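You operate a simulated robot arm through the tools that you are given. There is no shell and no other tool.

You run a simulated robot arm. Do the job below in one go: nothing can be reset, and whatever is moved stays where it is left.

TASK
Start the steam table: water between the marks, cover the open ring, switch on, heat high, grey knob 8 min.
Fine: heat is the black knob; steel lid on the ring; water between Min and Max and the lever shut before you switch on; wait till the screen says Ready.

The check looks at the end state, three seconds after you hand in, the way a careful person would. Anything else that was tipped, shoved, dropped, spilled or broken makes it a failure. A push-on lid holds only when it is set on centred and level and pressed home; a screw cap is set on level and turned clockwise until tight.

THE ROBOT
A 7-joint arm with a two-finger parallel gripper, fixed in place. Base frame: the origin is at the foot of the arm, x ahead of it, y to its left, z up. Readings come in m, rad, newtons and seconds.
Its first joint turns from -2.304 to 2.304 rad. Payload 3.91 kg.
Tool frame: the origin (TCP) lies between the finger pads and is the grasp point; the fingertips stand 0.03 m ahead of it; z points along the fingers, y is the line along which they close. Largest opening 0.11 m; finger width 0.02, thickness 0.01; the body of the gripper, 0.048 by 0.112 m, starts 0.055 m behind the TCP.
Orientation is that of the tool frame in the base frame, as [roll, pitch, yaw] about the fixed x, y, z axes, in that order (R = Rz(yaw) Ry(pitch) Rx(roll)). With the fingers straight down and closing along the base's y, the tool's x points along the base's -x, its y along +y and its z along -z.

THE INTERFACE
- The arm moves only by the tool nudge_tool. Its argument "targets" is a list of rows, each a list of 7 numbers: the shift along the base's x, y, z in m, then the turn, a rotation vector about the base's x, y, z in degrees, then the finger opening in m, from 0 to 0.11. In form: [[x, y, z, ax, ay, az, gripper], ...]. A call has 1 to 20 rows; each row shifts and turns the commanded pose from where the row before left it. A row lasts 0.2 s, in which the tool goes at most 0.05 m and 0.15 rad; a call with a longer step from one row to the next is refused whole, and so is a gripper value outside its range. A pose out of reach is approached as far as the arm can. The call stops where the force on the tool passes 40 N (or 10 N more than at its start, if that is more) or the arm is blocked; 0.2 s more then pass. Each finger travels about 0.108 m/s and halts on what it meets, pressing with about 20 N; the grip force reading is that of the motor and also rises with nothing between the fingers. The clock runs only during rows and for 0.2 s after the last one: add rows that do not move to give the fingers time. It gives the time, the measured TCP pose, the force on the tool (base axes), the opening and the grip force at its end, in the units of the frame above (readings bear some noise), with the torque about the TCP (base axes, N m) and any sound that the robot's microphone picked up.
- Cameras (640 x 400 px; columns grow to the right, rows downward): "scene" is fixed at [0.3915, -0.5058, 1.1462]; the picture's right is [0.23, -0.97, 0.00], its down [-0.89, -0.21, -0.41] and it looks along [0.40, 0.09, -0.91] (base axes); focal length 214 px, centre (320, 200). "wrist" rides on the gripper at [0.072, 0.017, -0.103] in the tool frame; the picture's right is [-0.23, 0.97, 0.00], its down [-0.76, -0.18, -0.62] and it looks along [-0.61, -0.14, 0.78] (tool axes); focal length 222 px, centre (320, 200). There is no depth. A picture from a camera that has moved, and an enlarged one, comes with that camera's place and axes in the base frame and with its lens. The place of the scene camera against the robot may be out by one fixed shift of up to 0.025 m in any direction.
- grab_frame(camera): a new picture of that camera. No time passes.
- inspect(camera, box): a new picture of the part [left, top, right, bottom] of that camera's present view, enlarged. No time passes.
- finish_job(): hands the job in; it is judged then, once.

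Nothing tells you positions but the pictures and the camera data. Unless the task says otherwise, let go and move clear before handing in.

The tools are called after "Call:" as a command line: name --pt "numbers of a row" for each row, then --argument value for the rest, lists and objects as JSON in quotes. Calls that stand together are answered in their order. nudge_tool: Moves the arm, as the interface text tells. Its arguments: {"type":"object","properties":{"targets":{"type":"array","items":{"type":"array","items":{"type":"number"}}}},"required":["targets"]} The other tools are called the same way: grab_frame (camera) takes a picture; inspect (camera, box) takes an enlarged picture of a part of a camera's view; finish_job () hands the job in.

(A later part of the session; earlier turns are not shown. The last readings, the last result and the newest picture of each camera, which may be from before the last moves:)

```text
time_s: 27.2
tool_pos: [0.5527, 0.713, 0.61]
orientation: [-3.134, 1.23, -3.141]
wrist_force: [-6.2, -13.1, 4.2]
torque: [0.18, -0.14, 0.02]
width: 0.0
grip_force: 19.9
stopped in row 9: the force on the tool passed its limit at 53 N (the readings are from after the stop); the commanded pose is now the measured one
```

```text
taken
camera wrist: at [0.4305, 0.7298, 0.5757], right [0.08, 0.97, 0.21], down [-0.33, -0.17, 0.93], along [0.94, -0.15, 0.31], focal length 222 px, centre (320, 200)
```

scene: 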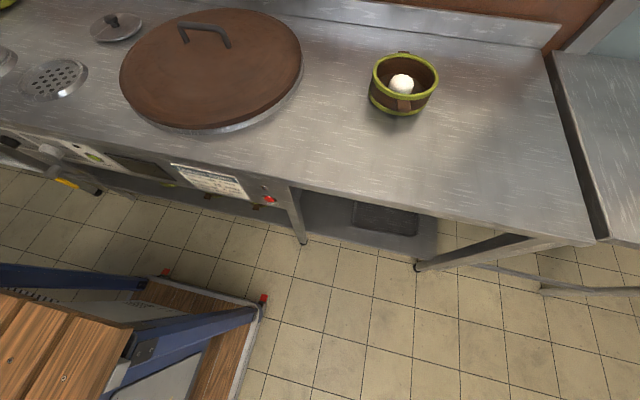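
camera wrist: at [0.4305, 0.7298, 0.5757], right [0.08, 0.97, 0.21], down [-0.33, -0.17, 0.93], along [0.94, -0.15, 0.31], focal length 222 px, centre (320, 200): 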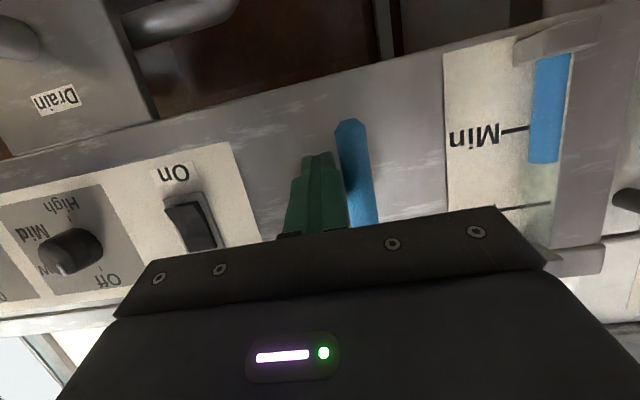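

The lever is firmly against its shut stop and the water stands between the marks. I'll ease off, retreat and confirm it holds steady.

Call:
nudge_tool --pt "0 -0.012 0.0 0 0 0 0" --pt "-0.04 0 0 0 0 0 0" --pt "-0.045 0 0 0 0 0 0" --pt "-0.045 -0.0 0 0 0 0 0" --pt "-0.045 -0.0 0 0 0 0 0" --pt "0 0 0 0 0 0 0"

Call:
grab_frame --camera "wrist"

Call:
inspect --camera "wrist" --box '[340, 30, 500, 180]'

```text
time_s: 28.6
tool_pos: [0.3751, 0.7005, 0.6107]
orientation: [-3.137, 1.228, 3.14]
wrist_force: [0.1, 0.4, -0.4]
torque: [0.0, -0.05, 0.0]
width: 0.0
grip_force: 20.3
```

```text
taken
camera wrist: at [0.2539, 0.7169, 0.5765], right [0.08, 0.97, 0.21], down [-0.33, -0.17, 0.93], along [0.94, -0.15, 0.31], focal length 222 px, centre (320, 200)
```

wrist: 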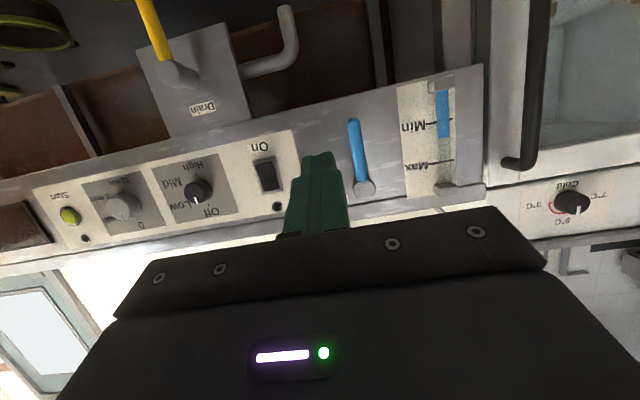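

```text
2.67 times, centred on (420, 105) of wrist
camera zoom: at [0.2539, 0.7169, 0.5765], right [0.08, 0.97, 0.21], down [-0.33, -0.17, 0.93], along [0.94, -0.15, 0.31], focal length 592 px, centre (53, 453)
```

zoom: 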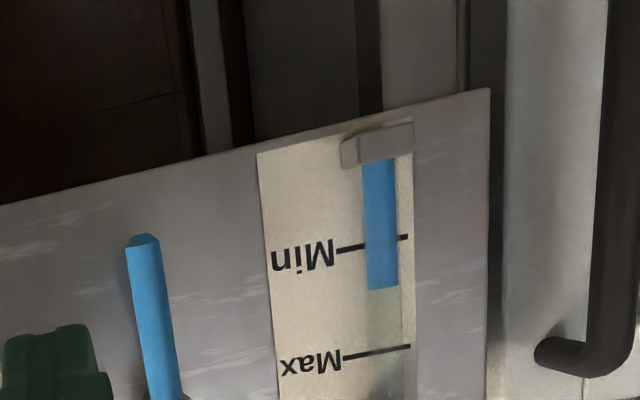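

Water is at roughly 40% between Min and Max, and steady. Next is the lid, so I'll rise, point the tool down and look at the open ring and the steel lid from above.

Call:
nudge_tool --pt "-0.01 -0.02 0.04 0 8 0 0.0" --pt "-0.01 -0.02 0.04 0 8 0 0.0" --pt "-0.01 -0.02 0.04 0 8 0 0.0" --pt "-0.01 -0.02 0.04 0 8 0 0.02" --pt "0.02 -0.03 0.033 0 8 0 0.04" --pt "0.02 -0.03 0.033 0 8 0 0.06" --pt "0.02 -0.03 0.033 0 8 0 0.08" --pt "0.02 -0.03 0.033 0 8 0 0.1" --pt "0.02 -0.03 0.033 0 6.3 0 0.11" --pt "0.04 -0.028 0 0 0 0 0.11" --pt "0.04 -0.028 0 0 0 0 0.11" --pt "0.04 -0.028 0 0 0 0 0.11" --pt "0.04 -0.028 0 0 0 0 0.11" --pt "0.04 -0.028 0 0 0 0 0.11" --pt "0.04 -0.028 0 0 0 0 0.11" --pt "0 0 0 0 0 0 0.11"

Call:
grab_frame --camera "wrist"

Call:
grab_frame --camera "scene"

```text
time_s: 32.0
tool_pos: [0.6762, 0.3047, 0.934]
orientation: [-3.137, 0.003, 3.141]
wrist_force: [-0.4, 0.7, -0.5]
torque: [-0.04, -0.01, -0.01]
width: 0.11
grip_force: 0.0
```

```text
taken
camera wrist: at [0.6049, 0.3215, 1.0369], right [0.23, 0.97, 0.0], down [0.76, -0.17, 0.63], along [0.61, -0.15, -0.78], focal length 222 px, centre (320, 200)
```

wrist: 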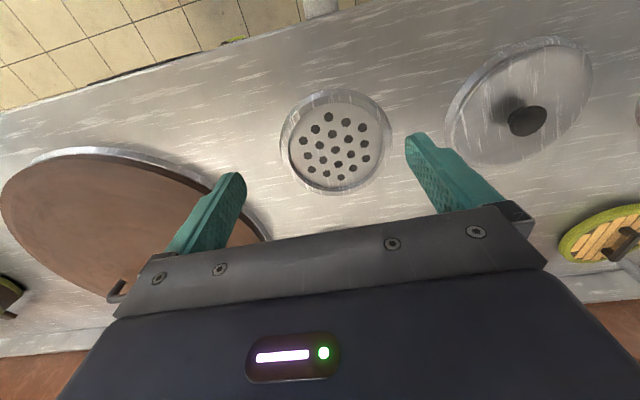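

```text
taken
```

scene: 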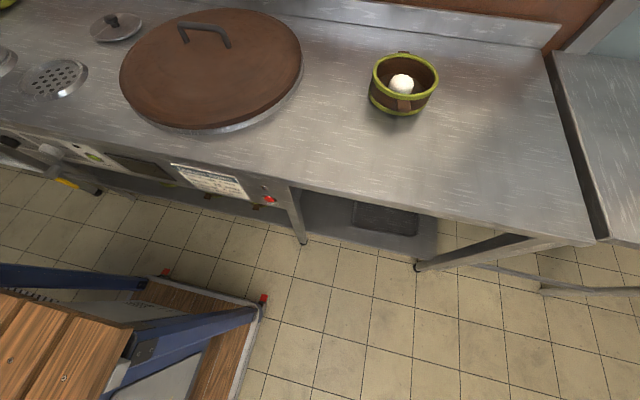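

The open ring is centred near x≈0.742, y≈0.314. The loose lid is hidden behind the gripper, so I'll move further forward.

Call:
nudge_tool --pt "0.04 0 0 0 0 0 0.11" --pt "0.04 0 0 0 0 0 0.11" --pt "0.04 0 0 0 0 0 0.11" --pt "0.04 0 0 0 0 0 0.11" --pt "0 0 0 0 0 0 0.11"

Call:
grab_frame --camera "wrist"

```text
time_s: 33.2
tool_pos: [0.8379, 0.305, 0.9352]
orientation: [-3.136, 0.001, 3.142]
wrist_force: [0.0, -0.6, 0.9]
torque: [0.01, -0.01, -0.02]
width: 0.1099
grip_force: 0.0
```

```text
taken
camera wrist: at [0.7657, 0.322, 1.0372], right [0.23, 0.97, 0.0], down [0.76, -0.17, 0.63], along [0.61, -0.15, -0.78], focal length 222 px, centre (320, 200)
```

wrist: 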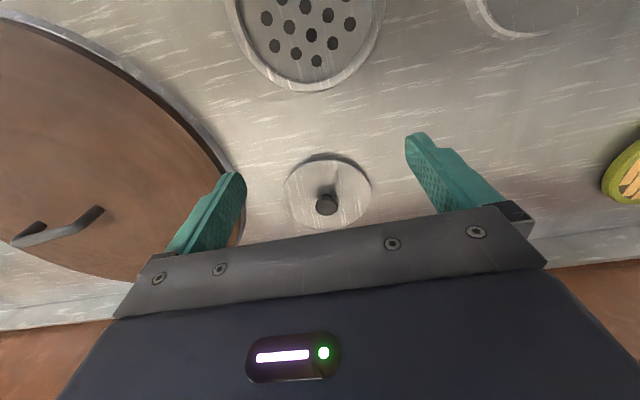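

The loose lid is at about x≈0.988, y≈0.281, at the very edge of reach, so I'll need a forward-tilted grasp. I'll zoom in on the lid's knob.

Call:
inspect --camera "wrist" --box '[260, 130, 400, 245]'

Call:
inspect --camera "scene" --box '[0, 0, 160, 100]'

Call:
nudge_tool --pt "-0.01 0 -0.01 0 -8 0 0.11" --pt "-0.01 0 -0.01 0 -8 0 0.11" --pt "-0.01 0 -0.01 0 -8 0 0.11" --pt "0 0 -0.01 0 -6 0 0.11" --pt "0 0 0 0 0 0 0.11"

Call:
grab_frame --camera "wrist"

```text
3.48 times, centred on (330, 188) of wrist
camera zoom: at [0.7657, 0.322, 1.0372], right [0.23, 0.97, 0.0], down [0.76, -0.17, 0.63], along [0.61, -0.15, -0.78], focal length 773 px, centre (285, 244)
```

zoom: 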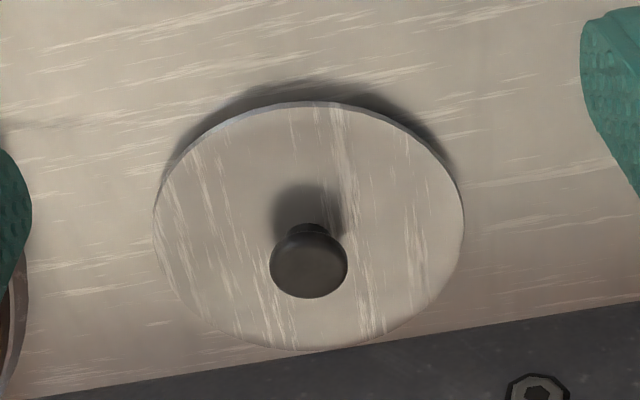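

```text
4.00 times, centred on (80, 50) of scene
camera zoom: at [0.3915, -0.5058, 1.1462], right [0.23, -0.97, 0.0], down [-0.89, -0.21, -0.41], along [0.4, 0.09, -0.91], focal length 858 px, centre (1280, 800)
```

zoom: 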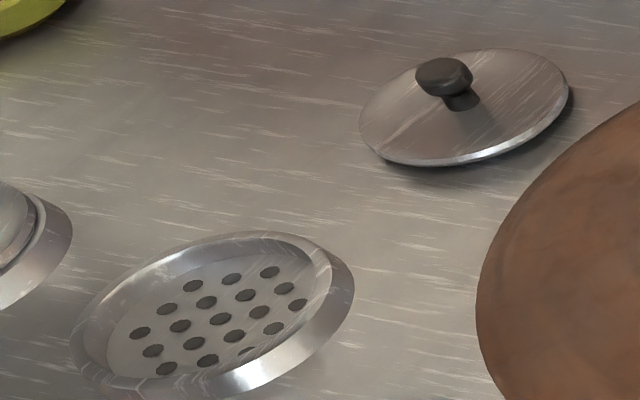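

```text
time_s: 34.5
tool_pos: [0.8069, 0.3055, 0.8953]
orientation: [-3.137, 0.527, 3.14]
wrist_force: [0.3, 0.0, -0.5]
torque: [-0.01, 0.02, -0.01]
width: 0.1099
grip_force: 0.0
```

```text
taken
camera wrist: at [0.6925, 0.3211, 0.9473], right [0.2, 0.97, 0.11], down [0.34, -0.17, 0.92], along [0.92, -0.15, -0.37], focal length 222 px, centre (320, 200)
```

wrist: 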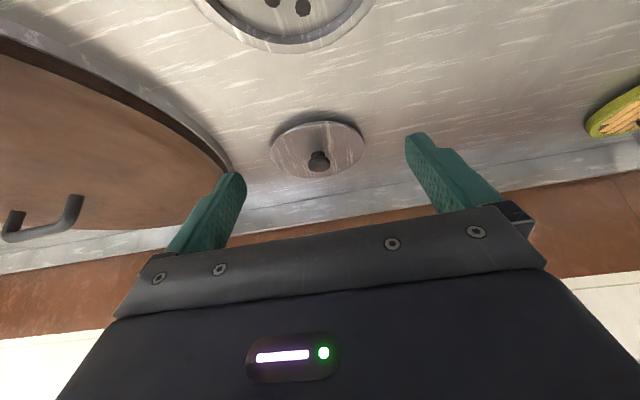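

The lid's knob is at about (0.999, 0.280, 0.758), roughly 36 mm wide. I'll tilt to 40° and come to a pre-grasp above and just behind it.

Call:
nudge_tool --pt "0.036 -0.0051 -0.012 0 -5 0 0.08" --pt "0.036 -0.0051 -0.012 0 -4.8 0 0.08" --pt "0.036 -0.0051 -0.012 0 0 0 0.08" --pt "0.036 -0.0051 -0.012 0 0 0 0.08" --pt "0.026 -0.0051 -0.012 0 0 0 0.08" --pt "0 0 0 0 0 0 0.08"

Call:
grab_frame --camera "wrist"

```text
time_s: 35.9
tool_pos: [0.9779, 0.2788, 0.835]
orientation: [-3.136, 0.697, -3.141]
wrist_force: [0.4, 0.0, -0.4]
torque: [0.02, 0.01, 0.0]
width: 0.08
grip_force: 0.0
```

```text
taken
camera wrist: at [0.856, 0.2951, 0.8675], right [0.18, 0.97, 0.14], down [0.18, -0.17, 0.97], along [0.97, -0.15, -0.21], focal length 222 px, centre (320, 200)
```

wrist: 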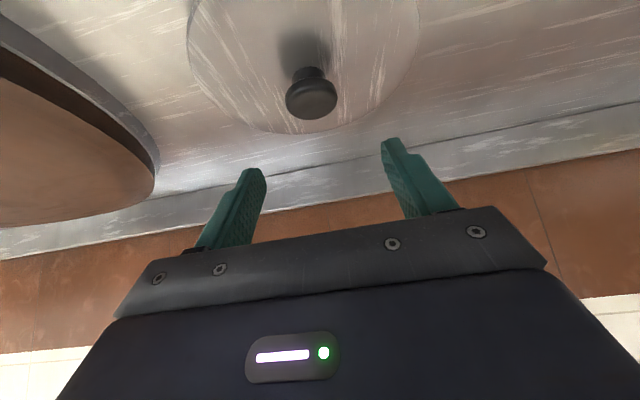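

The knob is centred between the fingers. I'll lower toward it.

Call:
nudge_tool --pt "0.004 0 -0.025 0 0 0 0.08" --pt "0.005 0 -0.025 0 0 0 0.08" --pt "0 0 0 0 0 0 0.08"

Call:
grab_frame --camera "wrist"

Call:
inspect --camera "wrist" --box '[220, 60, 420, 220]'

```text
time_s: 36.6
tool_pos: [0.987, 0.2778, 0.7836]
orientation: [-3.137, 0.697, -3.142]
wrist_force: [0.1, -0.3, 0.3]
torque: [0.04, 0.0, -0.02]
width: 0.0801
grip_force: 0.2
```

```text
taken
camera wrist: at [0.8644, 0.2949, 0.8165], right [0.18, 0.97, 0.14], down [0.18, -0.17, 0.97], along [0.97, -0.15, -0.21], focal length 222 px, centre (320, 200)
```

wrist: 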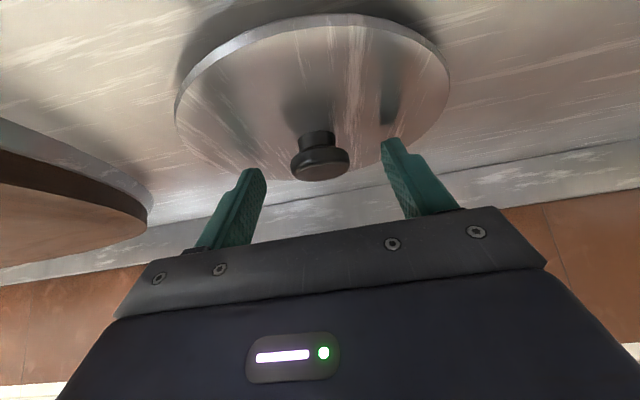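

```text
2.50 times, centred on (320, 140) of wrist
camera zoom: at [0.8644, 0.2949, 0.8165], right [0.18, 0.97, 0.14], down [0.18, -0.17, 0.97], along [0.97, -0.15, -0.21], focal length 555 px, centre (320, 350)
```

zoom: 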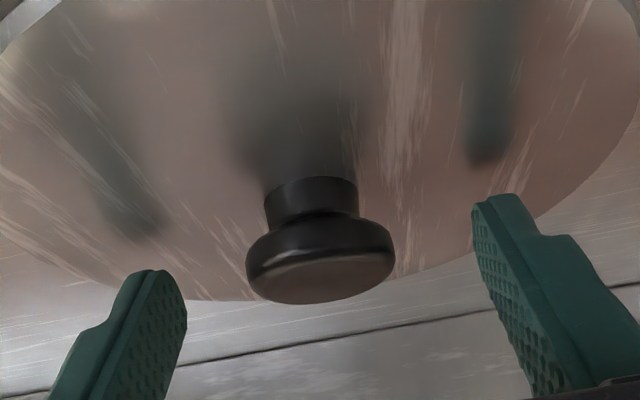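

Knob head spans z≈0.755–0.769. I'll lower slightly and close on it.

Call:
nudge_tool --pt "0.001 0.0005 -0.0075 0 0 0 0.08" --pt "0 0 0 0 0 0 0.06" --pt "0 0 0 0 0 0 0.045" --pt "0 0 0 0 0 0 0.03" --pt "0 0 0 0 0 0 0.02" --pt "0 0 0 0 0 0 0.02"

Call:
inspect --camera "wrist" --box '[160, 10, 460, 220]'

```text
time_s: 37.3
tool_pos: [0.9896, 0.2789, 0.7825]
orientation: [3.141, 0.705, 3.137]
wrist_force: [0.5, -1.3, 8.5]
torque: [-0.07, -0.11, 0.04]
width: 0.0459
grip_force: 0.3
stopped in row 3: the force on the tool passed its limit at 61 N (the readings are from after the stop); the commanded pose is now the measured one
```

```text
1.90 times, centred on (310, 115) of wrist
camera zoom: at [0.8678, 0.2959, 0.8137], right [0.18, 0.97, 0.15], down [0.18, -0.18, 0.97], along [0.97, -0.14, -0.2], focal length 423 px, centre (339, 362)
```

zoom: 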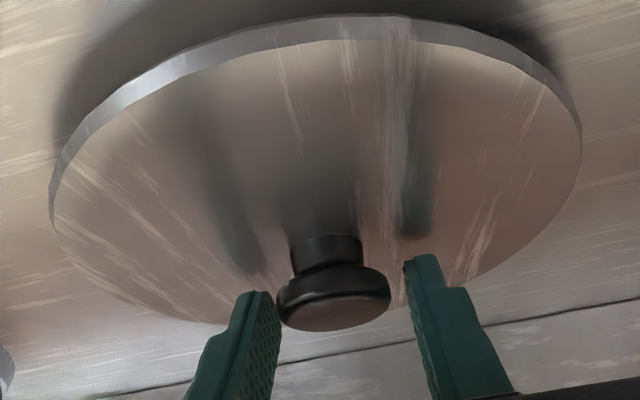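

The fingertips touched the lid surface, so heights are a few mm above my estimate. I'll raise 3 mm and close on the knob.

Call:
nudge_tool --pt "0 0 0.003 0 0 0 0.046" --pt "0 0 0 0 0 0 0.046"

Call:
inspect --camera "wrist" --box '[220, 60, 420, 220]'

```text
time_s: 37.9
tool_pos: [0.9894, 0.2809, 0.7838]
orientation: [-3.141, 0.704, 3.14]
wrist_force: [-0.1, 0.8, -0.2]
torque: [0.02, -0.05, -0.01]
width: 0.0459
grip_force: 0.1
```

```text
2.50 times, centred on (320, 140) of wrist
camera zoom: at [0.8672, 0.2964, 0.8157], right [0.18, 0.97, 0.15], down [0.18, -0.18, 0.97], along [0.97, -0.14, -0.2], focal length 555 px, centre (320, 350)
```

zoom: 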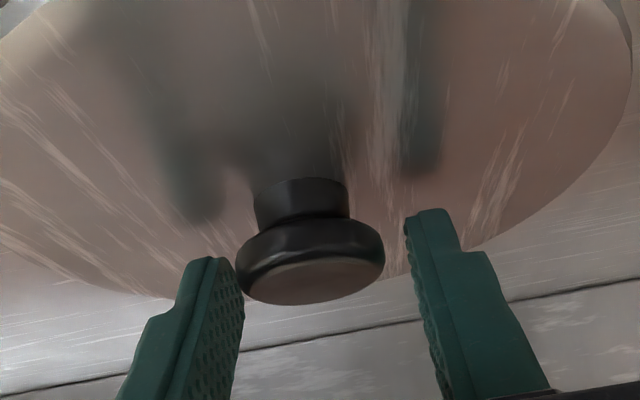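

The knob sits closer to the −y finger; I'll shift about 3 mm and close.

Call:
nudge_tool --pt "0 -0.0035 0 0 0 0 0.046" --pt "0 0 0 0 0 0 0.04" --pt "0 0 0 0 0 0 0.034" --pt "0 0 0 0 0 0 0.028" --pt "0 0 0 0 0 0 0.02" --pt "0 0 0 0 0 0 0.02"

Call:
inspect --camera "wrist" --box '[160, 10, 460, 220]'

```text
time_s: 39.3
tool_pos: [0.9899, 0.2764, 0.7841]
orientation: [-3.141, 0.702, 3.14]
wrist_force: [-0.2, 0.3, 0.7]
torque: [0.01, 0.02, -0.04]
width: 0.0334
grip_force: 19.6
```

```text
1.90 times, centred on (310, 115) of wrist
camera zoom: at [0.8675, 0.2928, 0.8161], right [0.18, 0.97, 0.15], down [0.18, -0.18, 0.97], along [0.97, -0.14, -0.2], focal length 423 px, centre (339, 362)
```

zoom: 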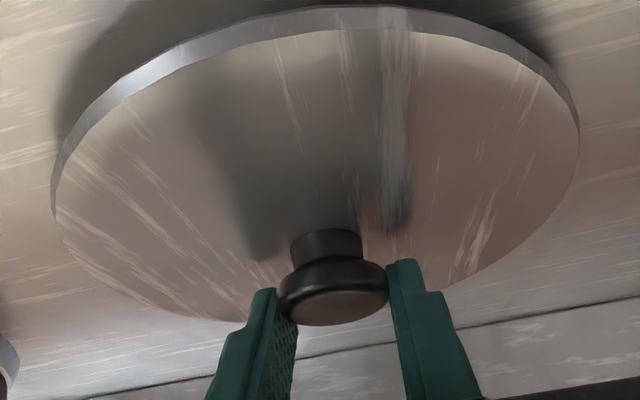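

The fingers hold the knob head at 33 mm. I'll lift slowly and check that the lid stays level.

Call:
nudge_tool --pt "0 0 0.01 0 0 0 0.02" --pt "0 0 0.02 0 0 0 0.02" --pt "0 0 0.02 0 0 0 0.02" --pt "0 0 0 0 0 0 0.02"

Call:
grab_frame --camera "wrist"

Call:
inspect --camera "scene" --box '[0, 0, 200, 125]'

```text
time_s: 40.3
tool_pos: [0.9889, 0.2767, 0.8336]
orientation: [-3.141, 0.704, 3.137]
wrist_force: [-0.3, -0.5, -0.5]
torque: [0.04, 0.02, -0.05]
width: 0.0338
grip_force: 19.6
```

```text
taken
camera wrist: at [0.8677, 0.2926, 0.866], right [0.18, 0.97, 0.15], down [0.18, -0.18, 0.97], along [0.97, -0.14, -0.2], focal length 222 px, centre (320, 200)
```

wrist: 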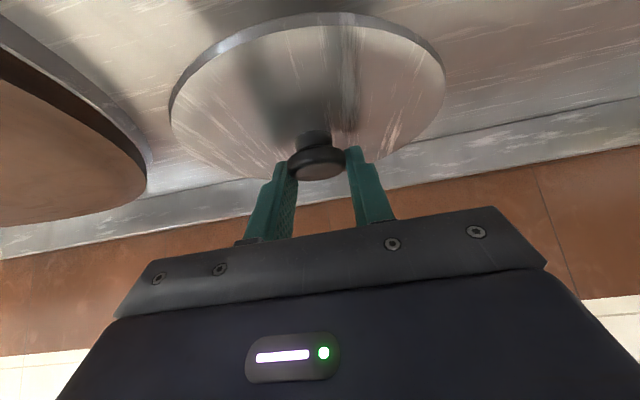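

```text
3.20 times, centred on (100, 62) of scene
camera zoom: at [0.3915, -0.5058, 1.1462], right [0.23, -0.97, 0.0], down [-0.89, -0.21, -0.41], along [0.4, 0.09, -0.91], focal length 686 px, centre (1024, 640)
```

zoom: 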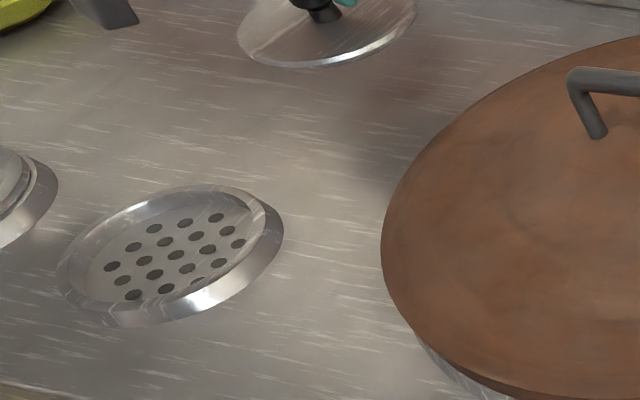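

The lid came up level. I'll carry it back and hover well above the open ring to compare both in the same view.

Call:
nudge_tool --pt "-0.02 0.003 0.02 0 0 0 0.02" --pt "-0.04 0.006 0.02 0 0 0 0.02" --pt "-0.04 0.006 0.02 0 0 0 0.02" --pt "-0.04 0.006 0.0 0 0 0 0.02" --pt "-0.04 0.006 0.0 0 0 0 0.02" --pt "-0.04 0.006 0.0 0 0 0 0.02" --pt "-0.04 0.004 0 0 0 0 0.02" --pt "0 0 0 0 0 0 0.02"

Call:
grab_frame --camera "wrist"

Call:
inspect --camera "scene" --box '[0, 0, 200, 125]'

```text
time_s: 42.1
tool_pos: [0.7291, 0.3128, 0.8945]
orientation: [3.141, 0.704, 3.139]
wrist_force: [-0.1, 0.7, -1.5]
torque: [-0.04, 0.0, -0.01]
width: 0.0338
grip_force: 19.9
```

```text
taken
camera wrist: at [0.6074, 0.3299, 0.9255], right [0.18, 0.97, 0.15], down [0.18, -0.18, 0.97], along [0.97, -0.14, -0.2], focal length 222 px, centre (320, 200)
```

wrist: 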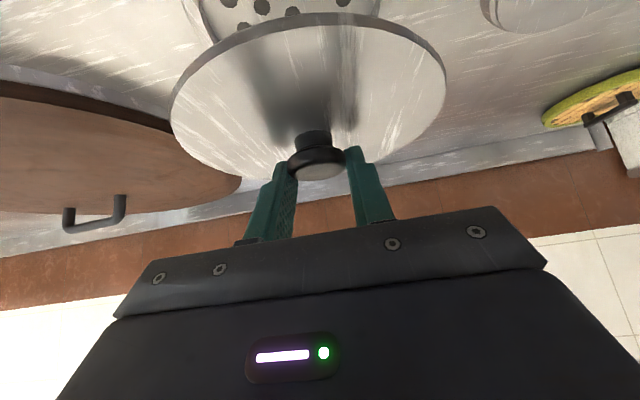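

```text
3.20 times, centred on (100, 62) of scene
camera zoom: at [0.3915, -0.5058, 1.1462], right [0.23, -0.97, 0.0], down [-0.89, -0.21, -0.41], along [0.4, 0.09, -0.91], focal length 686 px, centre (1024, 640)
```

zoom: 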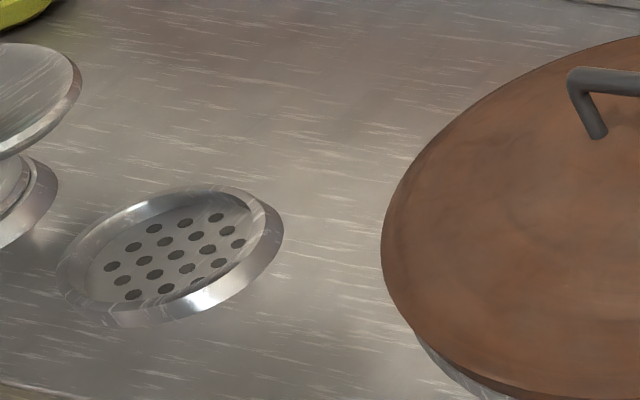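

Re-triangulating puts the ring centre at about (0.731, 0.313) with its rim at z≈0.753, and the lid centre is close to the TCP line. I'll lower part-way and compare lid and ring in both cameras.

Call:
nudge_tool --pt "0 0 -0.03 0 0 0 0.02" --pt "0 0 -0.03 0 0 0 0.02" --pt "0 0 0 0 0 0 0.02"

Call:
grab_frame --camera "wrist"

Call:
inspect --camera "scene" --box '[0, 20, 128, 100]'

Call:
inspect --camera "wrist" --box '[140, 0, 480, 200]'

```text
time_s: 42.9
tool_pos: [0.7295, 0.3141, 0.8337]
orientation: [-3.141, 0.702, 3.139]
wrist_force: [0.2, 0.2, -1.3]
torque: [0.01, -0.01, 0.0]
width: 0.0336
grip_force: 20.4
```

```text
taken
camera wrist: at [0.6078, 0.3299, 0.8654], right [0.18, 0.97, 0.15], down [0.18, -0.18, 0.97], along [0.97, -0.14, -0.2], focal length 222 px, centre (320, 200)
```

wrist: 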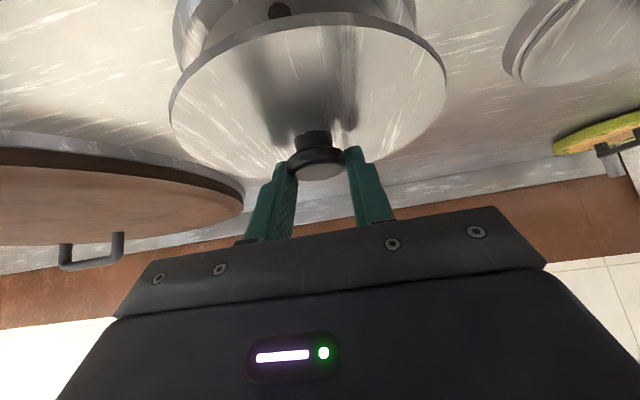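

```text
5.00 times, centred on (64, 60) of scene
camera zoom: at [0.3915, -0.5058, 1.1462], right [0.23, -0.97, 0.0], down [-0.89, -0.21, -0.41], along [0.4, 0.09, -0.91], focal length 1072 px, centre (1600, 900)
```

zoom: 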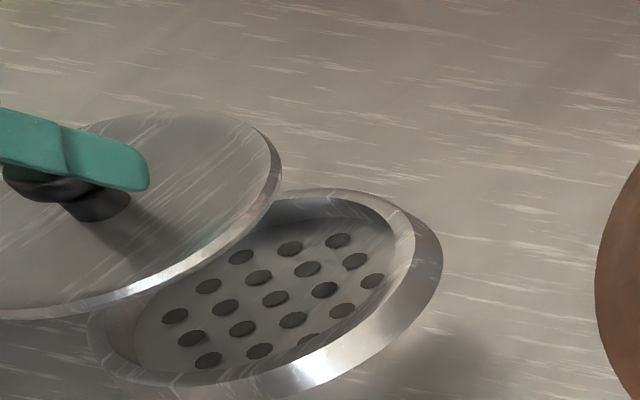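

```text
1.88 times, centred on (310, 100) of wrist
camera zoom: at [0.6078, 0.3299, 0.8654], right [0.18, 0.97, 0.15], down [0.18, -0.18, 0.97], along [0.97, -0.14, -0.2], focal length 418 px, centre (339, 388)
```

zoom: 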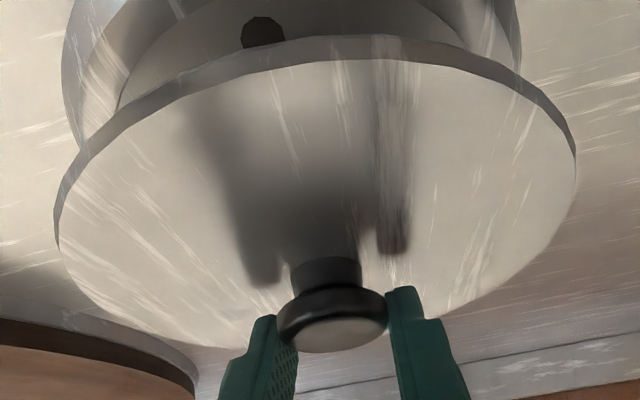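

Alignment sideways looks good. I'll lower further to just above the rim and compare again.

Call:
nudge_tool --pt "0 -0.001 -0.01 0 0 0 0.02" --pt "0 0 -0.01 0 0 0 0.02" --pt "0 0 0 0 0 0 0.02"

Call:
inspect --camera "scene" --box '[0, 20, 128, 100]'

Call:
inspect --camera "wrist" --box '[140, 0, 480, 200]'

```text
time_s: 43.7
tool_pos: [0.731, 0.3111, 0.8139]
orientation: [3.141, 0.702, 3.14]
wrist_force: [0.0, -0.7, -1.2]
torque: [0.02, 0.01, 0.01]
width: 0.0335
grip_force: 20.1
```

```text
5.00 times, centred on (64, 60) of scene
camera zoom: at [0.3915, -0.5058, 1.1462], right [0.23, -0.97, 0.0], down [-0.89, -0.21, -0.41], along [0.4, 0.09, -0.91], focal length 1072 px, centre (1600, 900)
```

zoom: 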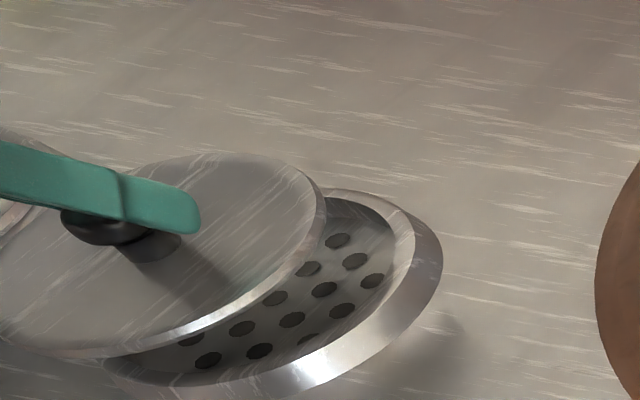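

```text
1.88 times, centred on (310, 100) of wrist
camera zoom: at [0.6071, 0.3288, 0.8456], right [0.18, 0.97, 0.15], down [0.18, -0.18, 0.97], along [0.97, -0.14, -0.2], focal length 418 px, centre (339, 388)
```

zoom: 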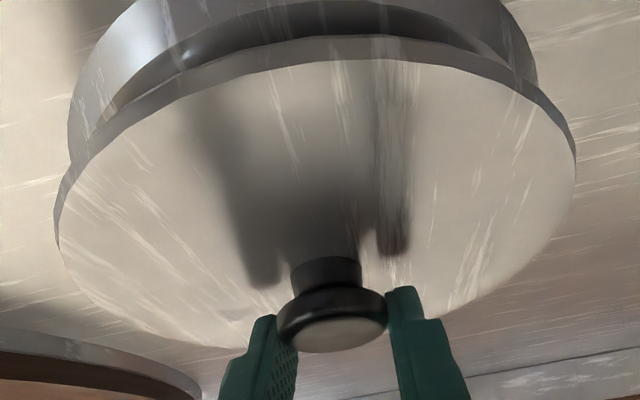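

Lid and ring are close in height now. To remove parallax I'll lower another centimetre to just above the rim and re-check from both cameras before releasing.

Call:
nudge_tool --pt "0 0 -0.005 0 0 0 0.02" --pt "0 0 -0.004 0 0 0 0.02" --pt "0 0 0 0 0 0 0.02"

Call:
inspect --camera "scene" --box '[0, 20, 128, 100]'

Call:
inspect --camera "wrist" --box '[140, 0, 480, 200]'

```text
time_s: 44.5
tool_pos: [0.7291, 0.3119, 0.805]
orientation: [3.141, 0.703, 3.137]
wrist_force: [0.3, -0.7, -2.3]
torque: [-0.02, 0.0, 0.03]
width: 0.0336
grip_force: 19.8
```

```text
5.00 times, centred on (64, 60) of scene
camera zoom: at [0.3915, -0.5058, 1.1462], right [0.23, -0.97, 0.0], down [-0.89, -0.21, -0.41], along [0.4, 0.09, -0.91], focal length 1072 px, centre (1600, 900)
```

zoom: 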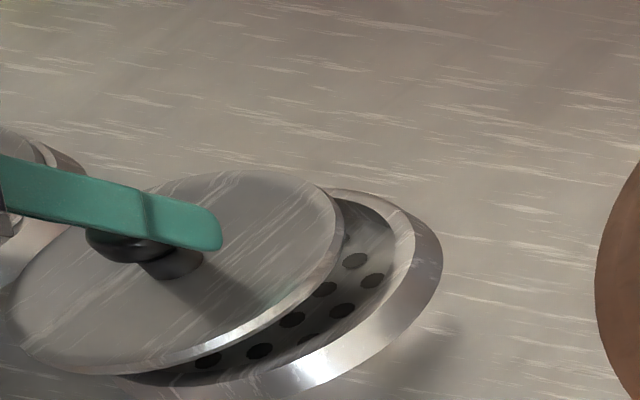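

```text
1.88 times, centred on (310, 100) of wrist
camera zoom: at [0.6073, 0.3287, 0.8367], right [0.18, 0.97, 0.15], down [0.18, -0.18, 0.97], along [0.97, -0.14, -0.2], focal length 418 px, centre (339, 388)
```

zoom: 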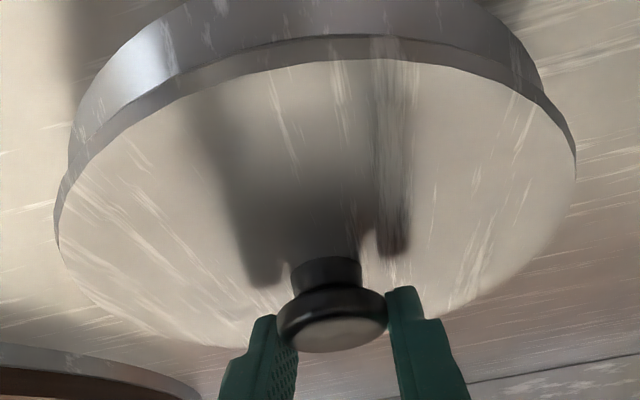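

Checking heights again, the lid has a plug under its rim, so it isn't seated yet and sits about 18 mm short in x. I'll shift it forward and check again.

Call:
nudge_tool --pt "0.009 -0.001 0.003 0 0 0 0.02" --pt "0.009 -0.001 0 0 0 0 0.02" --pt "0 0 0 0 0 0 0.02"

Call:
inspect --camera "scene" --box '[0, 20, 128, 100]'

Call:
inspect --camera "wrist" --box '[140, 0, 480, 200]'

```text
time_s: 45.3
tool_pos: [0.7474, 0.3101, 0.8075]
orientation: [3.14, 0.702, 3.141]
wrist_force: [0.6, -0.1, -1.2]
torque: [0.02, 0.0, 0.0]
width: 0.0336
grip_force: 20.0
```

```text
5.00 times, centred on (64, 60) of scene
camera zoom: at [0.3915, -0.5058, 1.1462], right [0.23, -0.97, 0.0], down [-0.89, -0.21, -0.41], along [0.4, 0.09, -0.91], focal length 1072 px, centre (1600, 900)
```

zoom: 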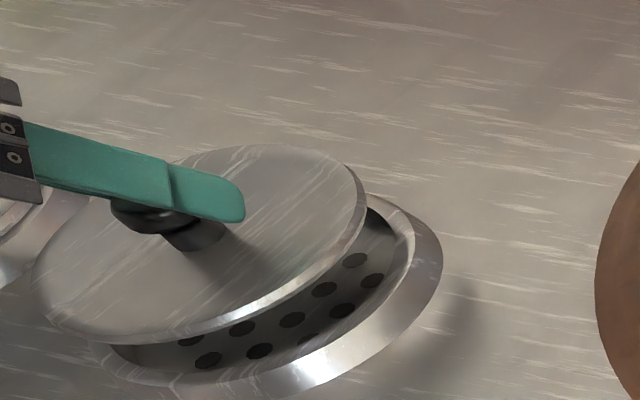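

```text
1.88 times, centred on (310, 100) of wrist
camera zoom: at [0.6254, 0.3269, 0.8395], right [0.18, 0.97, 0.15], down [0.18, -0.18, 0.97], along [0.97, -0.14, -0.2], focal length 418 px, centre (339, 388)
```

zoom: 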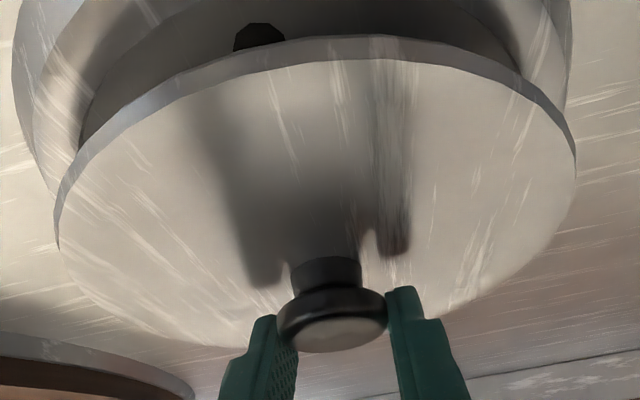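

Call:
nudge_tool --pt "0 -0.001 -0.005 0 0 0 0.02" --pt "0 0 -0.004 0 0 0 0.02" --pt "0 0 0 0 0 0 0.02"

Call:
inspect --camera "scene" --box '[0, 20, 128, 100]'

Call:
inspect --camera "wrist" --box '[140, 0, 480, 200]'

```text
time_s: 46.1
tool_pos: [0.7469, 0.3085, 0.7984]
orientation: [3.141, 0.703, 3.139]
wrist_force: [0.1, 0.5, -2.0]
torque: [0.0, -0.05, -0.01]
width: 0.0337
grip_force: 20.4
```

```text
5.00 times, centred on (64, 60) of scene
camera zoom: at [0.3915, -0.5058, 1.1462], right [0.23, -0.97, 0.0], down [-0.89, -0.21, -0.41], along [0.4, 0.09, -0.91], focal length 1072 px, centre (1600, 900)
```

zoom: 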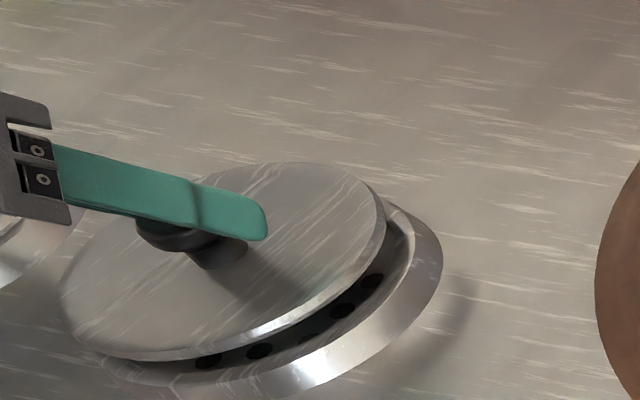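

```text
1.88 times, centred on (310, 100) of wrist
camera zoom: at [0.6252, 0.3258, 0.8306], right [0.18, 0.97, 0.15], down [0.18, -0.18, 0.97], along [0.97, -0.14, -0.2], focal length 418 px, centre (339, 388)
```

zoom: 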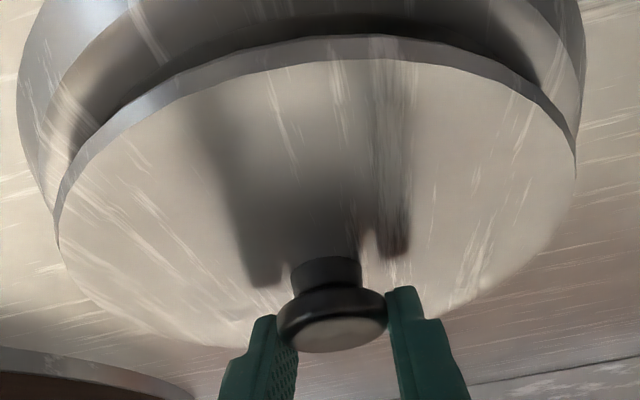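

Still lined up. I'll keep lowering gently until it seats.

Call:
nudge_tool --pt "0 0 -0.004 0 0 0 0.02" --pt "0 0 -0.003 0 0 0 0.02" --pt "0 0 0 0 0 0 0.02"

Call:
inspect --camera "scene" --box '[0, 20, 128, 100]'

Call:
inspect --camera "wrist" --box '[140, 0, 480, 200]'

```text
time_s: 46.9
tool_pos: [0.7472, 0.3097, 0.7916]
orientation: [-3.14, 0.705, 3.139]
wrist_force: [-0.1, 0.7, -1.4]
torque: [0.02, -0.02, 0.02]
width: 0.0335
grip_force: 19.9
```

```text
5.00 times, centred on (64, 60) of scene
camera zoom: at [0.3915, -0.5058, 1.1462], right [0.23, -0.97, 0.0], down [-0.89, -0.21, -0.41], along [0.4, 0.09, -0.91], focal length 1072 px, centre (1600, 900)
```

zoom: 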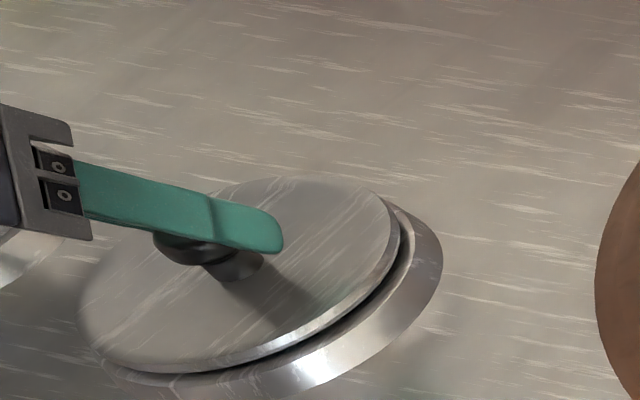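

```text
1.88 times, centred on (310, 100) of wrist
camera zoom: at [0.6252, 0.3255, 0.8236], right [0.18, 0.97, 0.15], down [0.18, -0.18, 0.97], along [0.97, -0.14, -0.2], focal length 418 px, centre (339, 388)
```

zoom: 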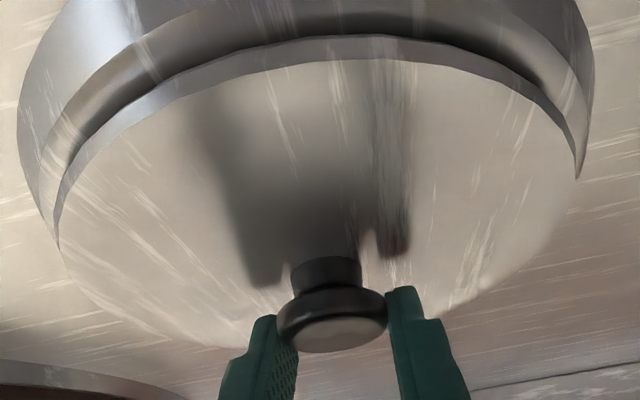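

Call:
nudge_tool --pt "0 0 -0.003 0 0 0 0.02" --pt "0 0 -0.002 0 0 0 0.02" --pt "0 0 0 0 0 0 0.02"

Call:
inspect --camera "scene" --box '[0, 20, 128, 100]'

Call:
inspect --camera "wrist" --box '[140, 0, 480, 200]'

```text
time_s: 47.7
tool_pos: [0.7471, 0.3091, 0.7877]
orientation: [3.141, 0.706, 3.139]
wrist_force: [-2.9, 0.4, 17.4]
torque: [0.02, -0.03, -0.04]
width: 0.0337
grip_force: 19.5
```

```text
5.00 times, centred on (64, 60) of scene
camera zoom: at [0.3915, -0.5058, 1.1462], right [0.23, -0.97, 0.0], down [-0.89, -0.21, -0.41], along [0.4, 0.09, -0.91], focal length 1072 px, centre (1600, 900)
```

zoom: 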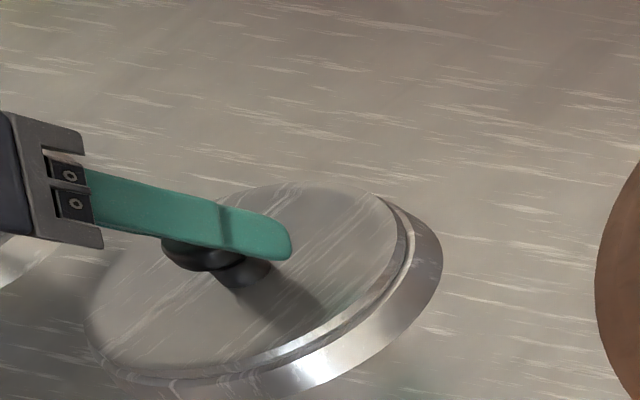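

```text
1.88 times, centred on (310, 100) of wrist
camera zoom: at [0.6254, 0.3257, 0.8196], right [0.18, 0.97, 0.15], down [0.18, -0.18, 0.97], along [0.97, -0.14, -0.2], focal length 418 px, centre (339, 388)
```

zoom: 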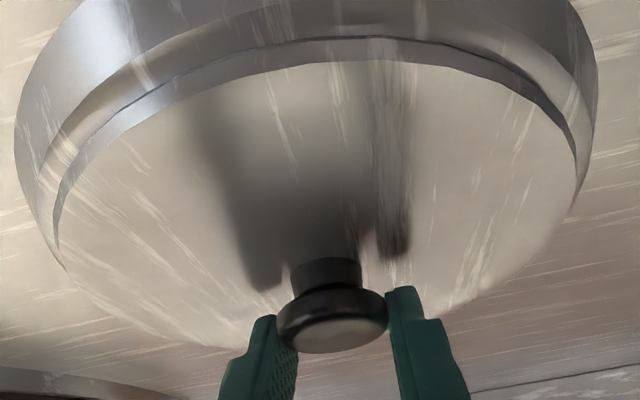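

It made contact at the seat height. I'll release the knob and look at how the lid sits.

Call:
nudge_tool --pt "0 0 0.001 0 0 0 0.034" --pt "0 0 0.0 0 0 0 0.045" --pt "0 0 0 0 0 0 0.06" --pt "0 0 0 0 0 0 0.07" --pt "0 0 0.03 0 0 0 0.07" --pt "-0.02 0 0.04 0 0 0 0.07" --pt "-0.02 0 0.04 0 0 0 0.07" --pt "0 0 0 0 0 0 0.07"

Call:
inspect --camera "scene" --box '[0, 20, 128, 100]'

Call:
grab_frame --camera "wrist"

```text
time_s: 49.5
tool_pos: [0.7074, 0.3099, 0.8989]
orientation: [-3.14, 0.705, 3.139]
wrist_force: [0.9, 0.2, 0.0]
torque: [0.01, -0.03, 0.01]
width: 0.07
grip_force: 0.0
```

```text
5.00 times, centred on (64, 60) of scene
camera zoom: at [0.3915, -0.5058, 1.1462], right [0.23, -0.97, 0.0], down [-0.89, -0.21, -0.41], along [0.4, 0.09, -0.91], focal length 1072 px, centre (1600, 900)
```

zoom: 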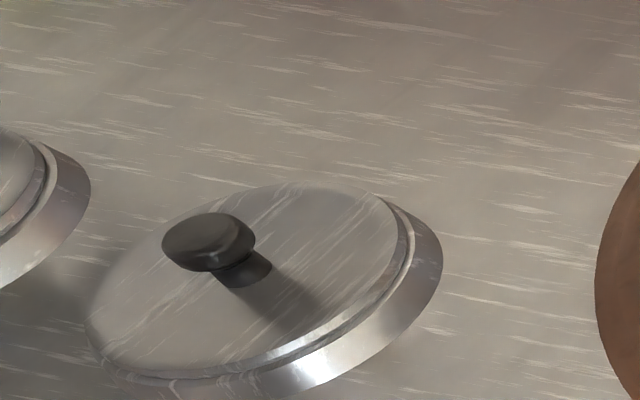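

```text
taken
camera wrist: at [0.5858, 0.3252, 0.9301], right [0.18, 0.97, 0.15], down [0.18, -0.18, 0.97], along [0.97, -0.14, -0.2], focal length 222 px, centre (320, 200)
```

wrist: 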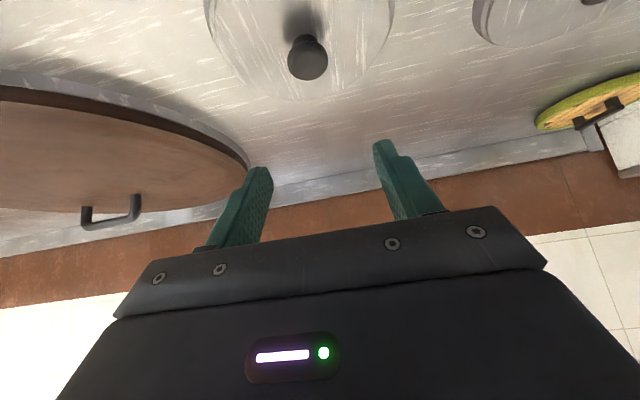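

The lid is on. I'll step back for a view of it beside the neighbouring covered ring for comparison.

Call:
nudge_tool --pt "-0.03 0 0.02 0 8 0 0.07" --pt "-0.03 0 0.02 0 8 0 0.09" --pt "-0.03 0.01 0.0 0 8 0 0.11" --pt "-0.03 0.01 0.0 0 8 0 0.11" --pt "0.0 0.01 0.0 0 8 0 0.11" --pt "0 0 0 0 0 0 0.11"

Call:
grab_frame --camera "wrist"

Call:
inspect --camera "wrist" --box '[240, 60, 560, 240]'

```text
time_s: 50.9
tool_pos: [0.5874, 0.3393, 0.9375]
orientation: [-3.139, 0.002, 3.14]
wrist_force: [0.0, -0.2, -0.1]
torque: [0.02, 0.0, -0.01]
width: 0.1101
grip_force: 0.1
```

```text
taken
camera wrist: at [0.5142, 0.3556, 1.0413], right [0.23, 0.97, 0.0], down [0.76, -0.18, 0.63], along [0.61, -0.14, -0.78], focal length 222 px, centre (320, 200)
```

wrist: 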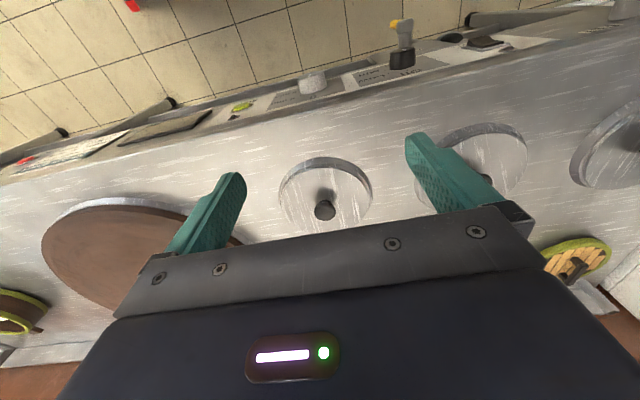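

```text
2.00 times, centred on (400, 150) of wrist
camera zoom: at [0.5142, 0.3556, 1.0413], right [0.23, 0.97, 0.0], down [0.76, -0.18, 0.63], along [0.61, -0.14, -0.78], focal length 444 px, centre (160, 300)
```

zoom: 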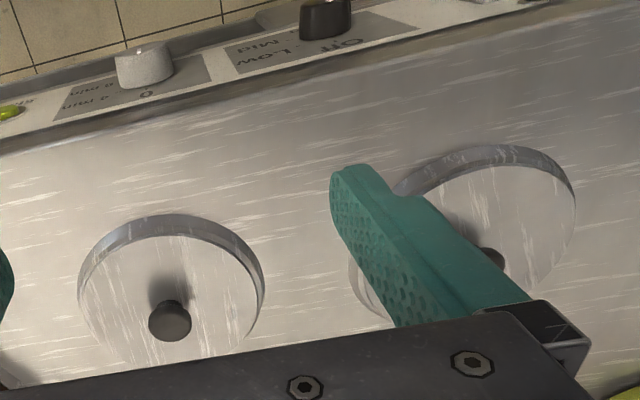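

Call:
nudge_tool --pt "0.035 0.02 0 0 0 0 0.08" --pt "0.035 0.02 0 0 0 0 0.05" --pt "0.0 0.02 0.03 0 0 0 0.02" --pt "0 0 0 0 0 0 0.0" --pt "0 0 0 0 0 0 0.0"

Call:
grab_frame --camera "wrist"

Call:
inspect --camera "wrist" --box '[180, 80, 500, 240]'

```text
time_s: 52.1
tool_pos: [0.6563, 0.3986, 0.9699]
orientation: [-3.141, 0.005, 3.14]
wrist_force: [0.2, -0.3, -0.9]
torque: [0.03, 0.0, -0.02]
width: 0.0003
grip_force: 19.9
```

```text
taken
camera wrist: at [0.5837, 0.4151, 1.0716], right [0.23, 0.97, 0.0], down [0.76, -0.18, 0.63], along [0.61, -0.14, -0.78], focal length 222 px, centre (320, 200)
```

wrist: 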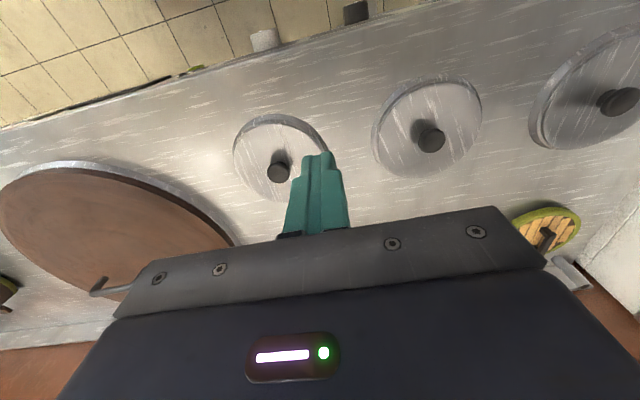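

```text
2.00 times, centred on (340, 160) of wrist
camera zoom: at [0.5837, 0.4151, 1.0716], right [0.23, 0.97, 0.0], down [0.76, -0.18, 0.63], along [0.61, -0.14, -0.78], focal length 444 px, centre (280, 280)
```

zoom: 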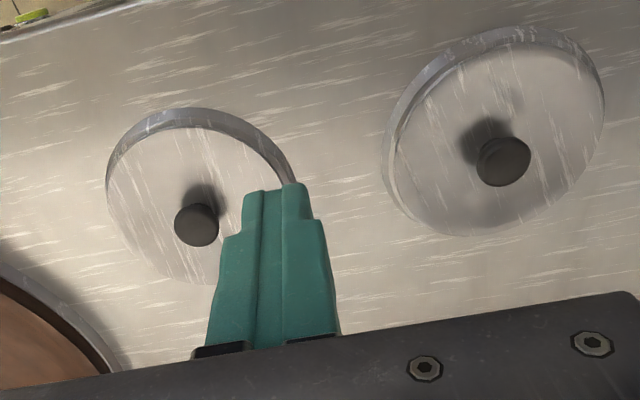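

Call:
inspect --camera "wrist" --box '[225, 105, 335, 205]'

Call:
inspect --camera "wrist" --box '[365, 65, 490, 185]'

Call:
inspect --camera "scene" --box '[0, 45, 96, 105]'

```text
4.00 times, centred on (280, 155) of wrist
camera zoom: at [0.5837, 0.4151, 1.0716], right [0.23, 0.97, 0.0], down [0.76, -0.18, 0.63], along [0.61, -0.14, -0.78], focal length 888 px, centre (480, 380)
```

zoom: 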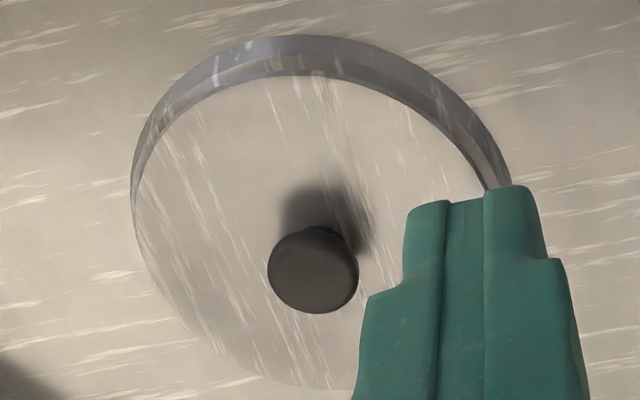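

```text
3.33 times, centred on (428, 125) of wrist
camera zoom: at [0.5837, 0.4151, 1.0716], right [0.23, 0.97, 0.0], down [0.76, -0.18, 0.63], along [0.61, -0.14, -0.78], focal length 740 px, centre (-38, 450)
```

zoom: 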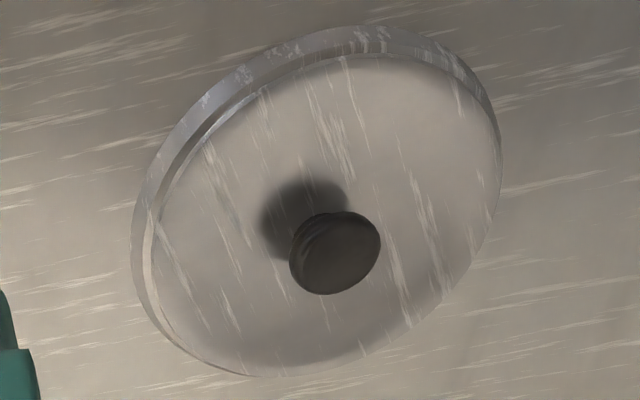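

```text
6.67 times, centred on (48, 75) of scene
camera zoom: at [0.3915, -0.5058, 1.1462], right [0.23, -0.97, 0.0], down [-0.89, -0.21, -0.41], along [0.4, 0.09, -0.91], focal length 1430 px, centre (2133, 1033)
```

zoom: 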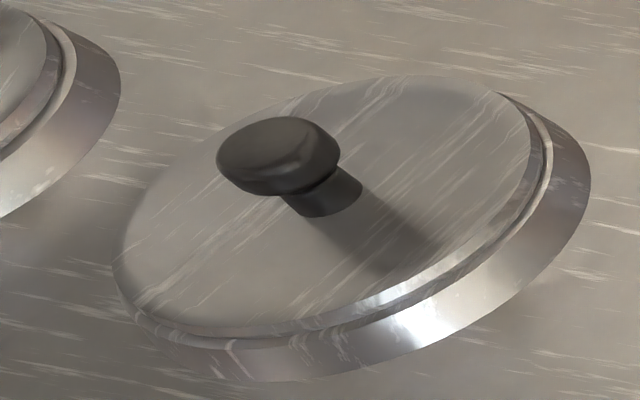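

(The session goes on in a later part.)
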